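You operate a simulated robot arm through the tools that you are given. There is no shell and no other tool. Be economical: measure what you need, move in short steps, check, and stop when the job is done.

The job below is to be done with a simulated robot arm. You get a single attempt, and the scene is never put back.

TASK
Put one of the month blocks from the dark brown table on top of the button tin.

The check looks at the end state, three seconds after you hand in, the way a careful person would. Anything else that was tipped, shoved, dropped, spilled or broken makes it a failure.

THE ROBOT
A 7-joint arm with a two-finger parallel gripper, fixed in place. Base frame: the origin is at the foot of the arm, x ahead of it, y to its left, z up; the work surface is at about z = 0. Readings come in mm, rad, newtons and seconds.
With the tool pointing down near the work surface it reaches from about 220 to 580 mm from the base axis. Its first joint turns from -1.152 to 1.152 rad. Payload 2.5 kg.
The tool frame sits at the grasp point between the pads (the TCP): z along the fingers, y along the line on which they close. The tips reach 23 mm beyond it. The gripper opens to 94 mm. The fingers are 38 mm wide and 10 mm thick; the gripper's body (54 by 96 mm) begins 39 mm behind the TCP.
Orientation is that of the tool frame in the base frame, as [roll, pitch, yaw] about the fixed x, y, z axes, in that order (R = Rz(yaw) Ry(pitch) Rx(roll)). With the fingers straight down and closing along the base's y, the tool's x points along the base's -x, its y along +y and its z along -z.

THE INTERFACE
- The arm moves only by the tool apply_moves. Its argument "motion" is a list of rows, each a list of 3 entries, a list of its own where there are three numbers: the shift along the tool's x, y, z in mm, then the turn about the tool's z in rad, then the closure in counts, from 0 (fully open) to 255 (shut). In form: [[[x, y, z], spin, fingers], ...]. A call has 1 to 12 rows; each row is the pose to reach, as a shift and turn from the pose commanded when the call began, along the tool's axes at that moment. Rows are played at 5 a second. More than 50 mm and 0.15 rad between two rows, or a gripper value outside its range, and nothing of the call is played. Where a pose cannot be reached the arm comes as near as it can. A force on the tool above 40 N (or 10 N above the force at the start of the call, whichever is more), or a blocked arm, ends the call early, and 0.2 s more pass. The fingers move at their own pace (about 108 mm/s each) and stop on an object; they squeeze with about 32 N. The grip force told is the motor's: it shows also when the fingers shut on nothing. Time passes only in rows, and 0.2 s behind the last, so rows that repeat a pose let the fingers close. It gives the time, the measured TCP pose, the force on the tool (base axes), the opening and the grip force at its end, in the units of the frame above (readings bear some noise).
- Cameras (640 x 400 px; columns grow to the right, rows downward): "scene" is fixed at [102.2, -408.8, 523.3]; the picture's right is [0.91, -0.41, 0.00], its down [-0.31, -0.69, -0.65] and it looks along [0.27, 0.59, -0.76] (base axes); focal length 237 px, centre (320, 200). "wrist" rides on the gripper at [-39, 0, -44] in the tool frame; the picture's right is [0.00, -1.00, 0.00], its down [0.97, 0.00, -0.24] and it looks along [0.24, 0.00, 0.97] (tool axes); focal length 218 px, centre (320, 200). There is no depth. A picture from a camera that has moved, and an enlarged one, comes with that camera's place and axes in the base frame and with its lens.
- snapshot(camera): a new picture of that camera. The clock stands still meanwhile.
- close_up(camera, box): a new picture of the part [left, top, right, bottom] of that camera's present view, enlarged. The clock stands still meanwhile.
- job_done(): hands the job in; it is judged then, once.

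Work in short steps. Places have to be worked out from the pictures, the camera data and where the tool is seen: move nearer, look again, correct. Check each grasp and each placing, and mend what went wrong. You have 90 turns and 42 pictures in all, those below and enlarged ones among them. Open the gripper and draw the arm clear of the work before you hand the job in, unless the task says otherwise; then end with one line.

The tools are called as name(argument=value, ...) on one line, values as JSON. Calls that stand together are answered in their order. apply_moves: Moves the arm, as the interface text tells. Its arguments: {"type":"object","properties":{"motion":{"type":"array"}},"required":["motion"]} The other tools are called the same way: snapshot (camera) takes a picture; close_up (camera, box) takes an enlarged picture of a part of a camera's view; job_done () hands the job in.

At the start:

```text
clock: 0.0
tool_pos: [337.0, -66.8, 291.2]
tcp_rot: [-3.142, -0.001, -3.141]
ft_force: [-0.4, -0.1, -0.3]
width: 94.1
gripper_force: 0.0
```

scene: 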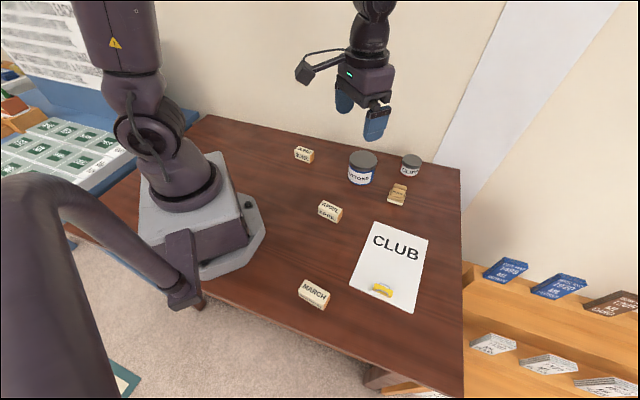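
wrist: 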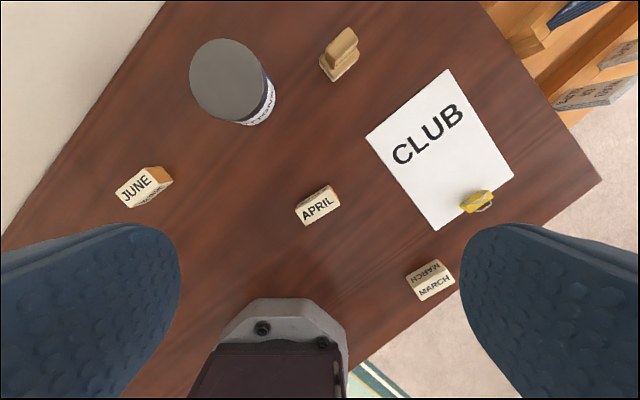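

I see three month blocks (June, April, March), a stamp, and two tins. I'll enlarge to read the tins and find the blocks' sizes.

close_up(camera="scene", box=[280, 130, 440, 230])

close_up(camera="wrist", box=[100, 20, 420, 220])

```text
4.00 times, centred on (360, 180) of scene
camera zoom: at [102.2, -408.8, 523.3], right [0.91, -0.41, 0.0], down [-0.31, -0.69, -0.65], along [0.27, 0.59, -0.76], focal length 947 px, centre (160, 280)
```

zoom: 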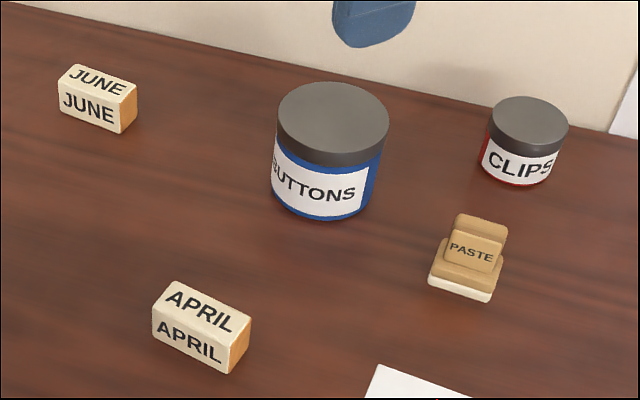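

```text
2.00 times, centred on (260, 120) of wrist
camera zoom: at [375.8, -67.0, 336.4], right [0.0, -1.0, 0.0], down [-0.97, 0.0, 0.24], along [-0.24, 0.0, -0.97], focal length 436 px, centre (440, 360)
```

zoom: 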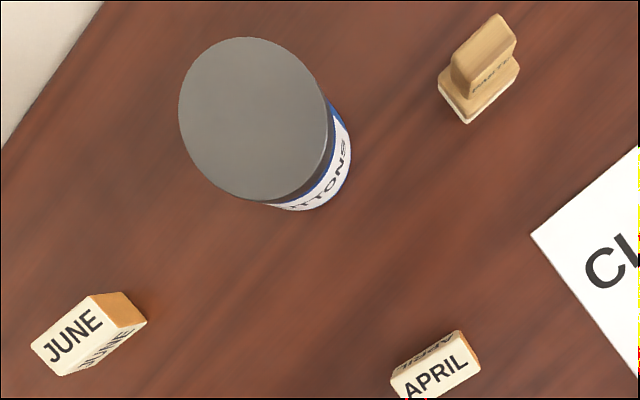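

April is the easiest block: about (288, -64), top near z≈30, with its long axis about 65° off base x. The BUTTONS lid is at about (448, 36), top z≈66. I'll move above April, turn the gripper across its short side and look again.

apply_moves(motion=[[[6, 0, 10], 0.14, 0], [[12, 0, 20], 0.28, 0], [[18, 1, 30], 0.42, 0], [[24, 1, 40], 0.56, 0], [[30, 2, 50], 0.7, 0], [[36, 2, 65], 0.84, 0], [[42, 3, 80], 0.98, 0], [[49, 3, 95], 1.13, 0], [[49, 3, 110], 1.13, 0], [[49, 3, 110], 1.13, 0]])

snapshot(camera="wrist")

close_up(camera="scene", box=[250, 110, 450, 235])

```text
clock: 2.2
tool_pos: [288.2, -64.1, 181.2]
tcp_rot: [3.141, 0.001, 2.011]
ft_force: [-0.1, -0.2, -0.7]
width: 94.4
gripper_force: 0.1
```

```text
37 pictures are left
camera wrist: at [304.3, -99.2, 225.9], right [-0.9, -0.43, 0.0], down [-0.41, 0.88, 0.24], along [-0.1, 0.22, -0.97], focal length 218 px, centre (320, 200)
```

wrist: 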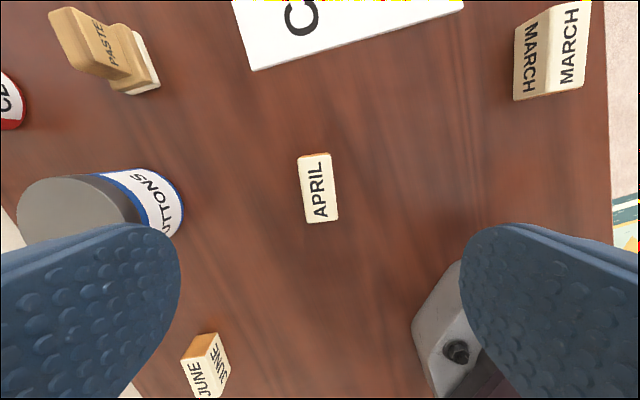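

```text
3.20 times, centred on (350, 172) of scene
camera zoom: at [102.2, -408.8, 523.3], right [0.91, -0.41, 0.0], down [-0.31, -0.69, -0.65], along [0.27, 0.59, -0.76], focal length 758 px, centre (224, 288)
```

zoom: 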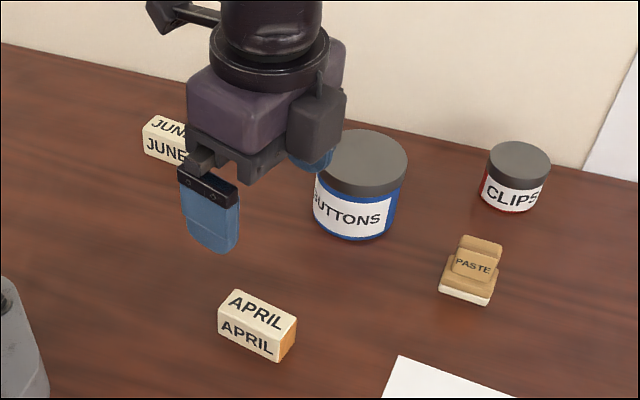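

The gripper is centred within 2 mm and needs about -0.12 rad of turn. I'll correct that and go down most of the way, then look.

apply_moves(motion=[[[0, 2, 15], -0.06, 0], [[0, 2, 40], -0.12, 0], [[0, 2, 65], -0.12, 0], [[0, 2, 85], -0.12, 0], [[0, 2, 95], -0.12, 0], [[0, 2, 95], -0.12, 0]])

snapshot(camera="wrist")

close_up(camera="scene", box=[250, 110, 450, 235])

```text
clock: 3.6
tool_pos: [290.4, -62.6, 86.1]
tcp_rot: [3.141, 0.0, 2.132]
ft_force: [-0.2, -0.1, -0.2]
width: 94.3
gripper_force: 0.1
```

```text
35 pictures are left
camera wrist: at [310.7, -96.4, 130.9], right [-0.85, -0.53, 0.0], down [-0.52, 0.82, 0.24], along [-0.13, 0.2, -0.97], focal length 218 px, centre (320, 200)
```

wrist: 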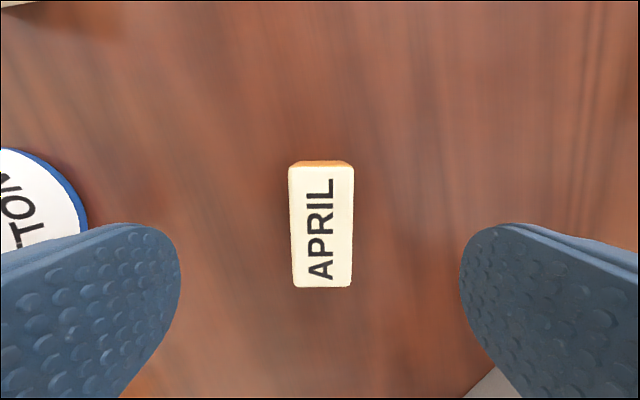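

```text
3.20 times, centred on (350, 172) of scene
camera zoom: at [102.2, -408.8, 523.3], right [0.91, -0.41, 0.0], down [-0.31, -0.69, -0.65], along [0.27, 0.59, -0.76], focal length 758 px, centre (224, 288)
```

zoom: 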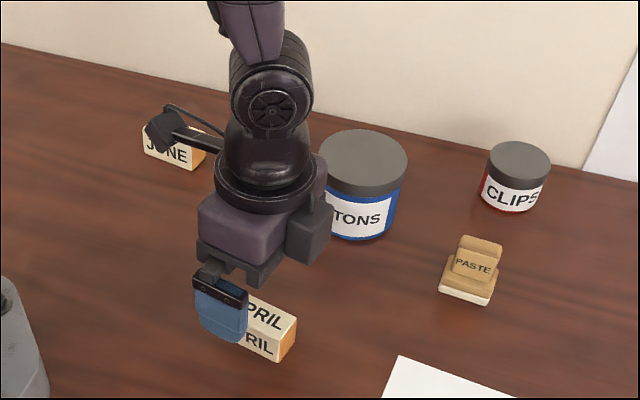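

The block is aligned and centred within 1–2 mm. I'll go down to TCP z≈27 and close.

apply_moves(motion=[[[-1, 0, 20], 0, 0], [[-1, 0, 40], 0, 0], [[-1, 0, 52], 0, 0], [[-1, 0, 59], 0, 0], [[-1, 0, 59], 0, 0], [[-1, 0, 59], 0, 120], [[-1, 0, 59], 0, 255], [[-1, 0, 59], 0, 255], [[-1, 0, 59], 0, 255], [[-1, 0, 59], 0, 255]])

```text
clock: 5.8
tool_pos: [289.9, -64.4, 25.9]
tcp_rot: [3.141, 0.001, 2.132]
ft_force: [-0.5, 0.1, 0.0]
width: 29.1
gripper_force: 31.8
```

The fingers stopped at 29 mm with full grip force, so the block is held. I'll lift it and check.

apply_moves(motion=[[[0, 0, -15], 0, 255], [[0, 0, -40], 0, 255], [[0, 0, -70], 0, 255], [[0, 0, -100], 0, 255], [[0, 0, -120], 0, 255], [[0, 0, -120], 0, 255]])

snapshot(camera="wrist")

snapshot(camera="scene")

```text
clock: 7.2
tool_pos: [291.3, -64.1, 147.9]
tcp_rot: [-3.141, 0.0, 2.134]
ft_force: [0.1, 0.2, -0.2]
width: 29.2
gripper_force: 32.0
```

```text
33 pictures are left
camera wrist: at [311.4, -97.6, 192.7], right [-0.85, -0.53, 0.0], down [-0.52, 0.82, 0.24], along [-0.13, 0.2, -0.97], focal length 218 px, centre (320, 200)
```

wrist: 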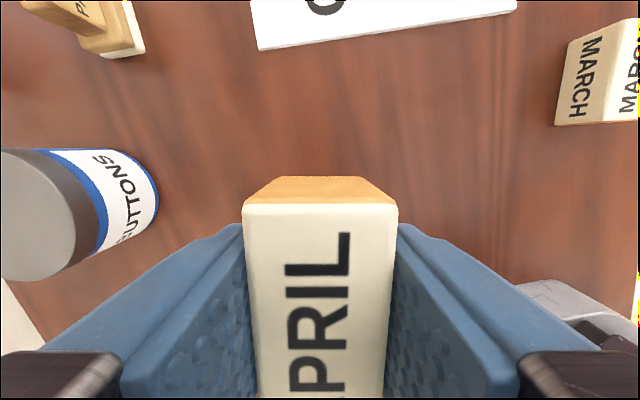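

```text
32 pictures are left
```

scene: 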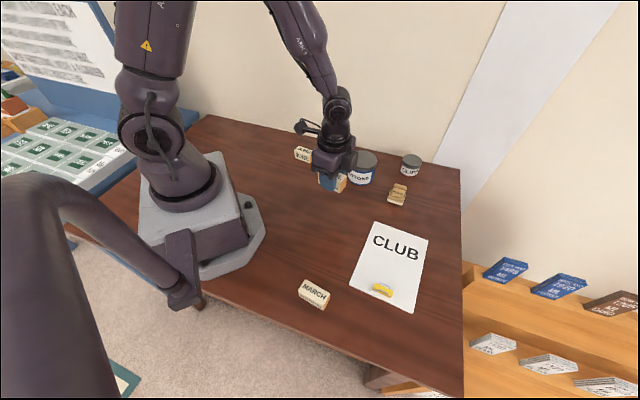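

The block is held level. The tin's apparent position matches my estimate, so I'll carry the block along tool y (about 186 mm) to above the lid, still high.

apply_moves(motion=[[[0, 15, 0], 0, 255], [[0, 40, 0], 0, 255], [[0, 70, 0], 0, 255], [[0, 100, 0], 0, 255], [[0, 130, 0], 0, 255], [[0, 160, 0], 0, 255], [[0, 178, 0], 0, 255], [[0, 186, 0], 0, 255], [[0, 186, 0], 0, 255]])

snapshot(camera="wrist")

close_up(camera="scene", box=[280, 100, 440, 200])

```text
clock: 9.2
tool_pos: [447.8, 35.4, 148.5]
tcp_rot: [3.142, 0.0, 2.132]
ft_force: [-0.2, -0.9, 0.2]
width: 29.0
gripper_force: 31.7
```

```text
31 pictures are left
camera wrist: at [468.3, 1.9, 192.3], right [-0.85, -0.53, 0.0], down [-0.52, 0.82, 0.24], along [-0.13, 0.2, -0.97], focal length 218 px, centre (320, 200)
```

wrist: 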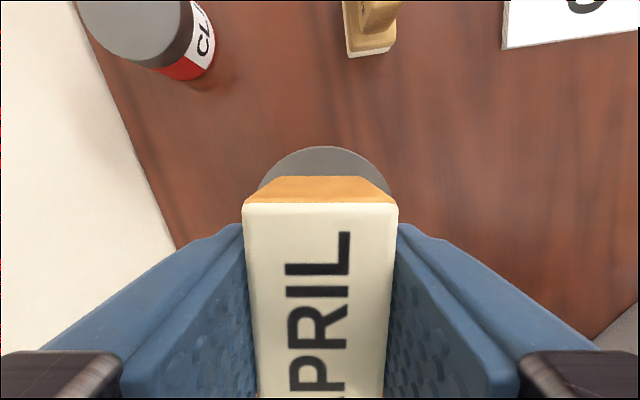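

```text
4.00 times, centred on (360, 150) of scene
camera zoom: at [102.2, -408.8, 523.3], right [0.91, -0.41, 0.0], down [-0.31, -0.69, -0.65], along [0.27, 0.59, -0.76], focal length 947 px, centre (160, 400)
```

zoom: 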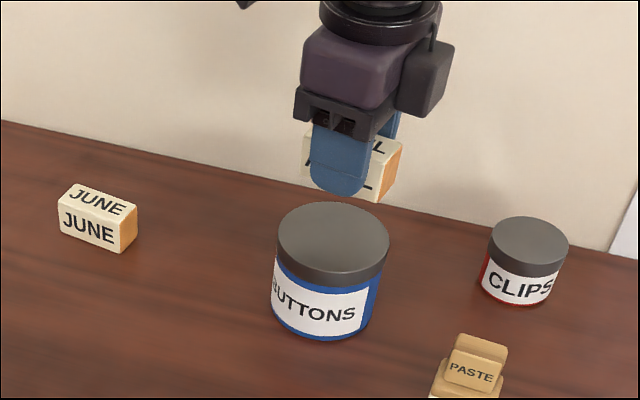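

The lid centre comes out at about (446, 36.5), within 2 mm of the block. I'll lower slowly and stop just above the lid.

apply_moves(motion=[[[0, -1, 15], 0, 255], [[0, -1, 30], 0, 255], [[0, -1, 40], 0, 255], [[0, -1, 46], 0, 255], [[0, -1, 46], 0, 255]])

close_up(camera="scene", box=[320, 120, 400, 170])

```text
clock: 10.4
tool_pos: [447.5, 33.2, 101.6]
tcp_rot: [3.142, 0.0, 2.133]
ft_force: [-0.5, 0.8, -1.1]
width: 29.2
gripper_force: 32.0
```

```text
8.00 times, centred on (360, 145) of scene
camera zoom: at [102.2, -408.8, 523.3], right [0.91, -0.41, 0.0], down [-0.31, -0.69, -0.65], along [0.27, 0.59, -0.76], focal length 1894 px, centre (0, 640)
```

zoom: 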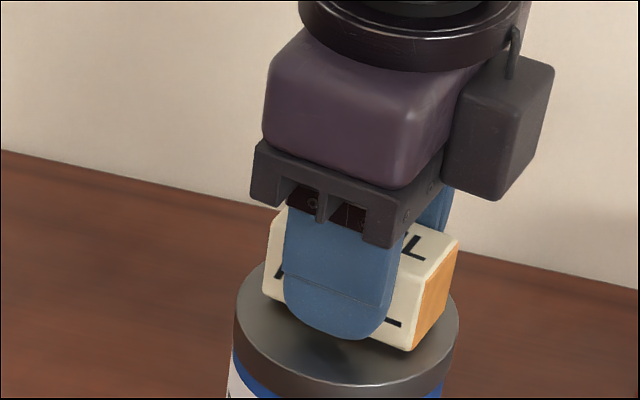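

The block is a few mm above the lid and well centred. I'll lower it in 1–2 mm steps and watch the force.

apply_moves(motion=[[[0, 0, 2], 0, 255], [[0, 0, 4], 0, 255], [[0, 0, 6], 0, 255], [[0, 0, 6], 0, 255]])

close_up(camera="scene", box=[320, 130, 400, 180])

```text
clock: 11.4
tool_pos: [449.0, 33.9, 96.7]
tcp_rot: [3.138, 0.0, 2.131]
ft_force: [-7.2, -3.0, 31.3]
width: 29.4
gripper_force: 32.0
```

```text
8.00 times, centred on (360, 155) of scene
camera zoom: at [102.1, -408.8, 523.3], right [0.91, -0.41, 0.0], down [-0.31, -0.69, -0.65], along [0.27, 0.59, -0.76], focal length 1894 px, centre (0, 560)
```

zoom: 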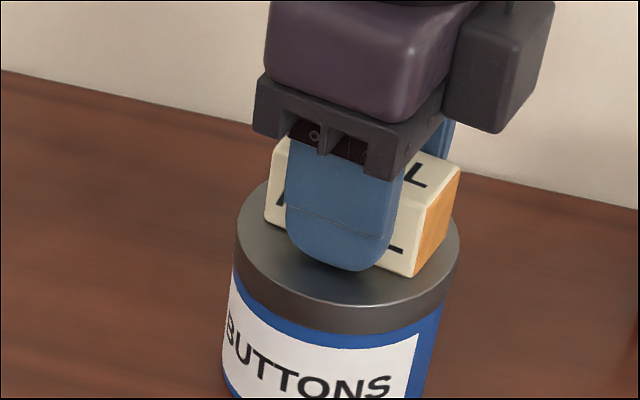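

The block is in contact with 31 N down. I'll ease up about 1 mm to relieve it, then check the force.

apply_moves(motion=[[[0, 0, -0.5], 0, 255], [[0, 0, -1], 0, 255], [[0, 0, -1], 0, 255]])

```text
clock: 12.2
tool_pos: [448.6, 35.5, 96.2]
tcp_rot: [3.141, 0.001, 2.133]
ft_force: [7.0, -2.2, 15.3]
width: 29.2
gripper_force: 31.8
```

apply_moves(motion=[[[0, 0, -0.5], 0, 255], [[0, 0, -0.8], 0, 255], [[0, 0, -0.8], 0, 255]])

```text
clock: 13.0
tool_pos: [446.6, 33.4, 96.6]
tcp_rot: [-3.14, 0.0, 2.132]
ft_force: [0.1, -0.5, 6.7]
width: 28.9
gripper_force: 31.9
```

The force is down to about 7 N, so the block rests on the lid. I'll open gradually without moving.

apply_moves(motion=[[[0, 0, 0], 0, 165], [[0, 0, 0], 0, 150], [[0, 0, 0], 0, 120], [[0, 0, 0], 0, 80], [[0, 0, 0], 0, 40], [[0, 0, 0], 0, 40]])

snapshot(camera="wrist")

```text
clock: 14.4
tool_pos: [446.2, 34.1, 98.3]
tcp_rot: [-3.141, 0.001, 2.132]
ft_force: [0.0, -0.5, -0.4]
width: 79.4
gripper_force: 0.0
```

```text
27 pictures are left
camera wrist: at [467.7, 1.2, 142.4], right [-0.85, -0.53, 0.0], down [-0.52, 0.82, 0.24], along [-0.13, 0.2, -0.97], focal length 218 px, centre (320, 200)
```

wrist: 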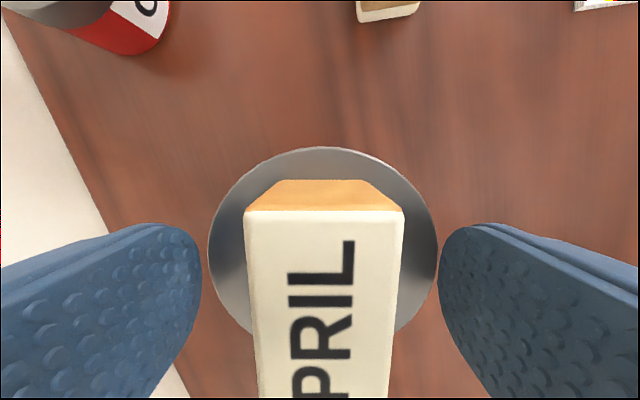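

The block sits flat and centred on the lid, with the fingers clear of it. I'll go straight up and check.

apply_moves(motion=[[[0, 0, -10], 0, 40], [[0, 0, -30], 0, 40], [[0, 0, -60], 0, 40], [[0, 0, -95], 0, 40], [[0, 0, -130], 0, 40], [[0, 0, -150], 0, 0], [[0, 0, -150], 0, 0]])

snapshot(camera="wrist")

snapshot(camera="scene")

close_up(camera="scene", box=[280, 120, 440, 220])

```text
clock: 16.0
tool_pos: [447.1, 34.2, 246.9]
tcp_rot: [3.142, 0.0, 2.135]
ft_force: [0.5, 0.1, 0.9]
width: 94.0
gripper_force: 0.1
```

```text
26 pictures are left
camera wrist: at [467.3, 0.7, 291.5], right [-0.85, -0.53, 0.0], down [-0.52, 0.82, 0.24], along [-0.13, 0.2, -0.97], focal length 218 px, centre (320, 200)
```

wrist: 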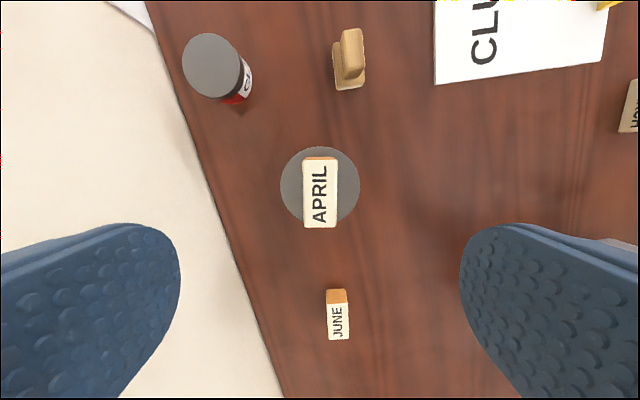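

```text
25 pictures are left
```

scene: 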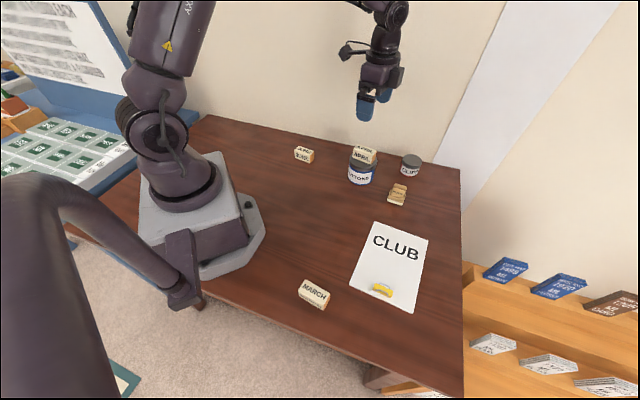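

```text
4.00 times, centred on (360, 170) of scene
camera zoom: at [102.2, -408.8, 523.3], right [0.91, -0.41, 0.0], down [-0.31, -0.69, -0.65], along [0.27, 0.59, -0.76], focal length 947 px, centre (160, 320)
```

zoom: 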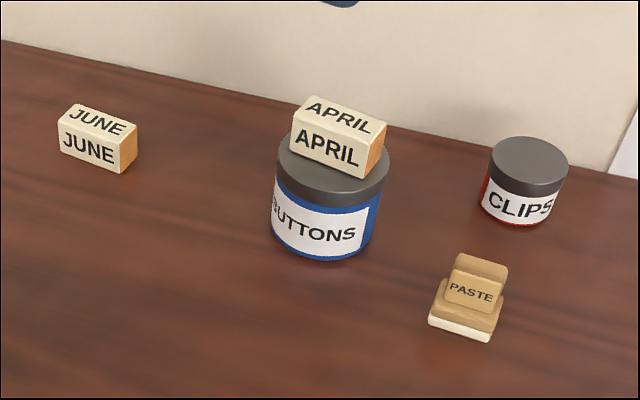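

The April block rests flat on the BUTTONS tin, nothing else has moved, and the arm is clear with the gripper open. I'm handing in.

job_done()

```text
The job is handed in.
```

The April block is on top of the BUTTONS tin, flat and centred; nothing else looked disturbed in the last pictures, and the job is handed in.
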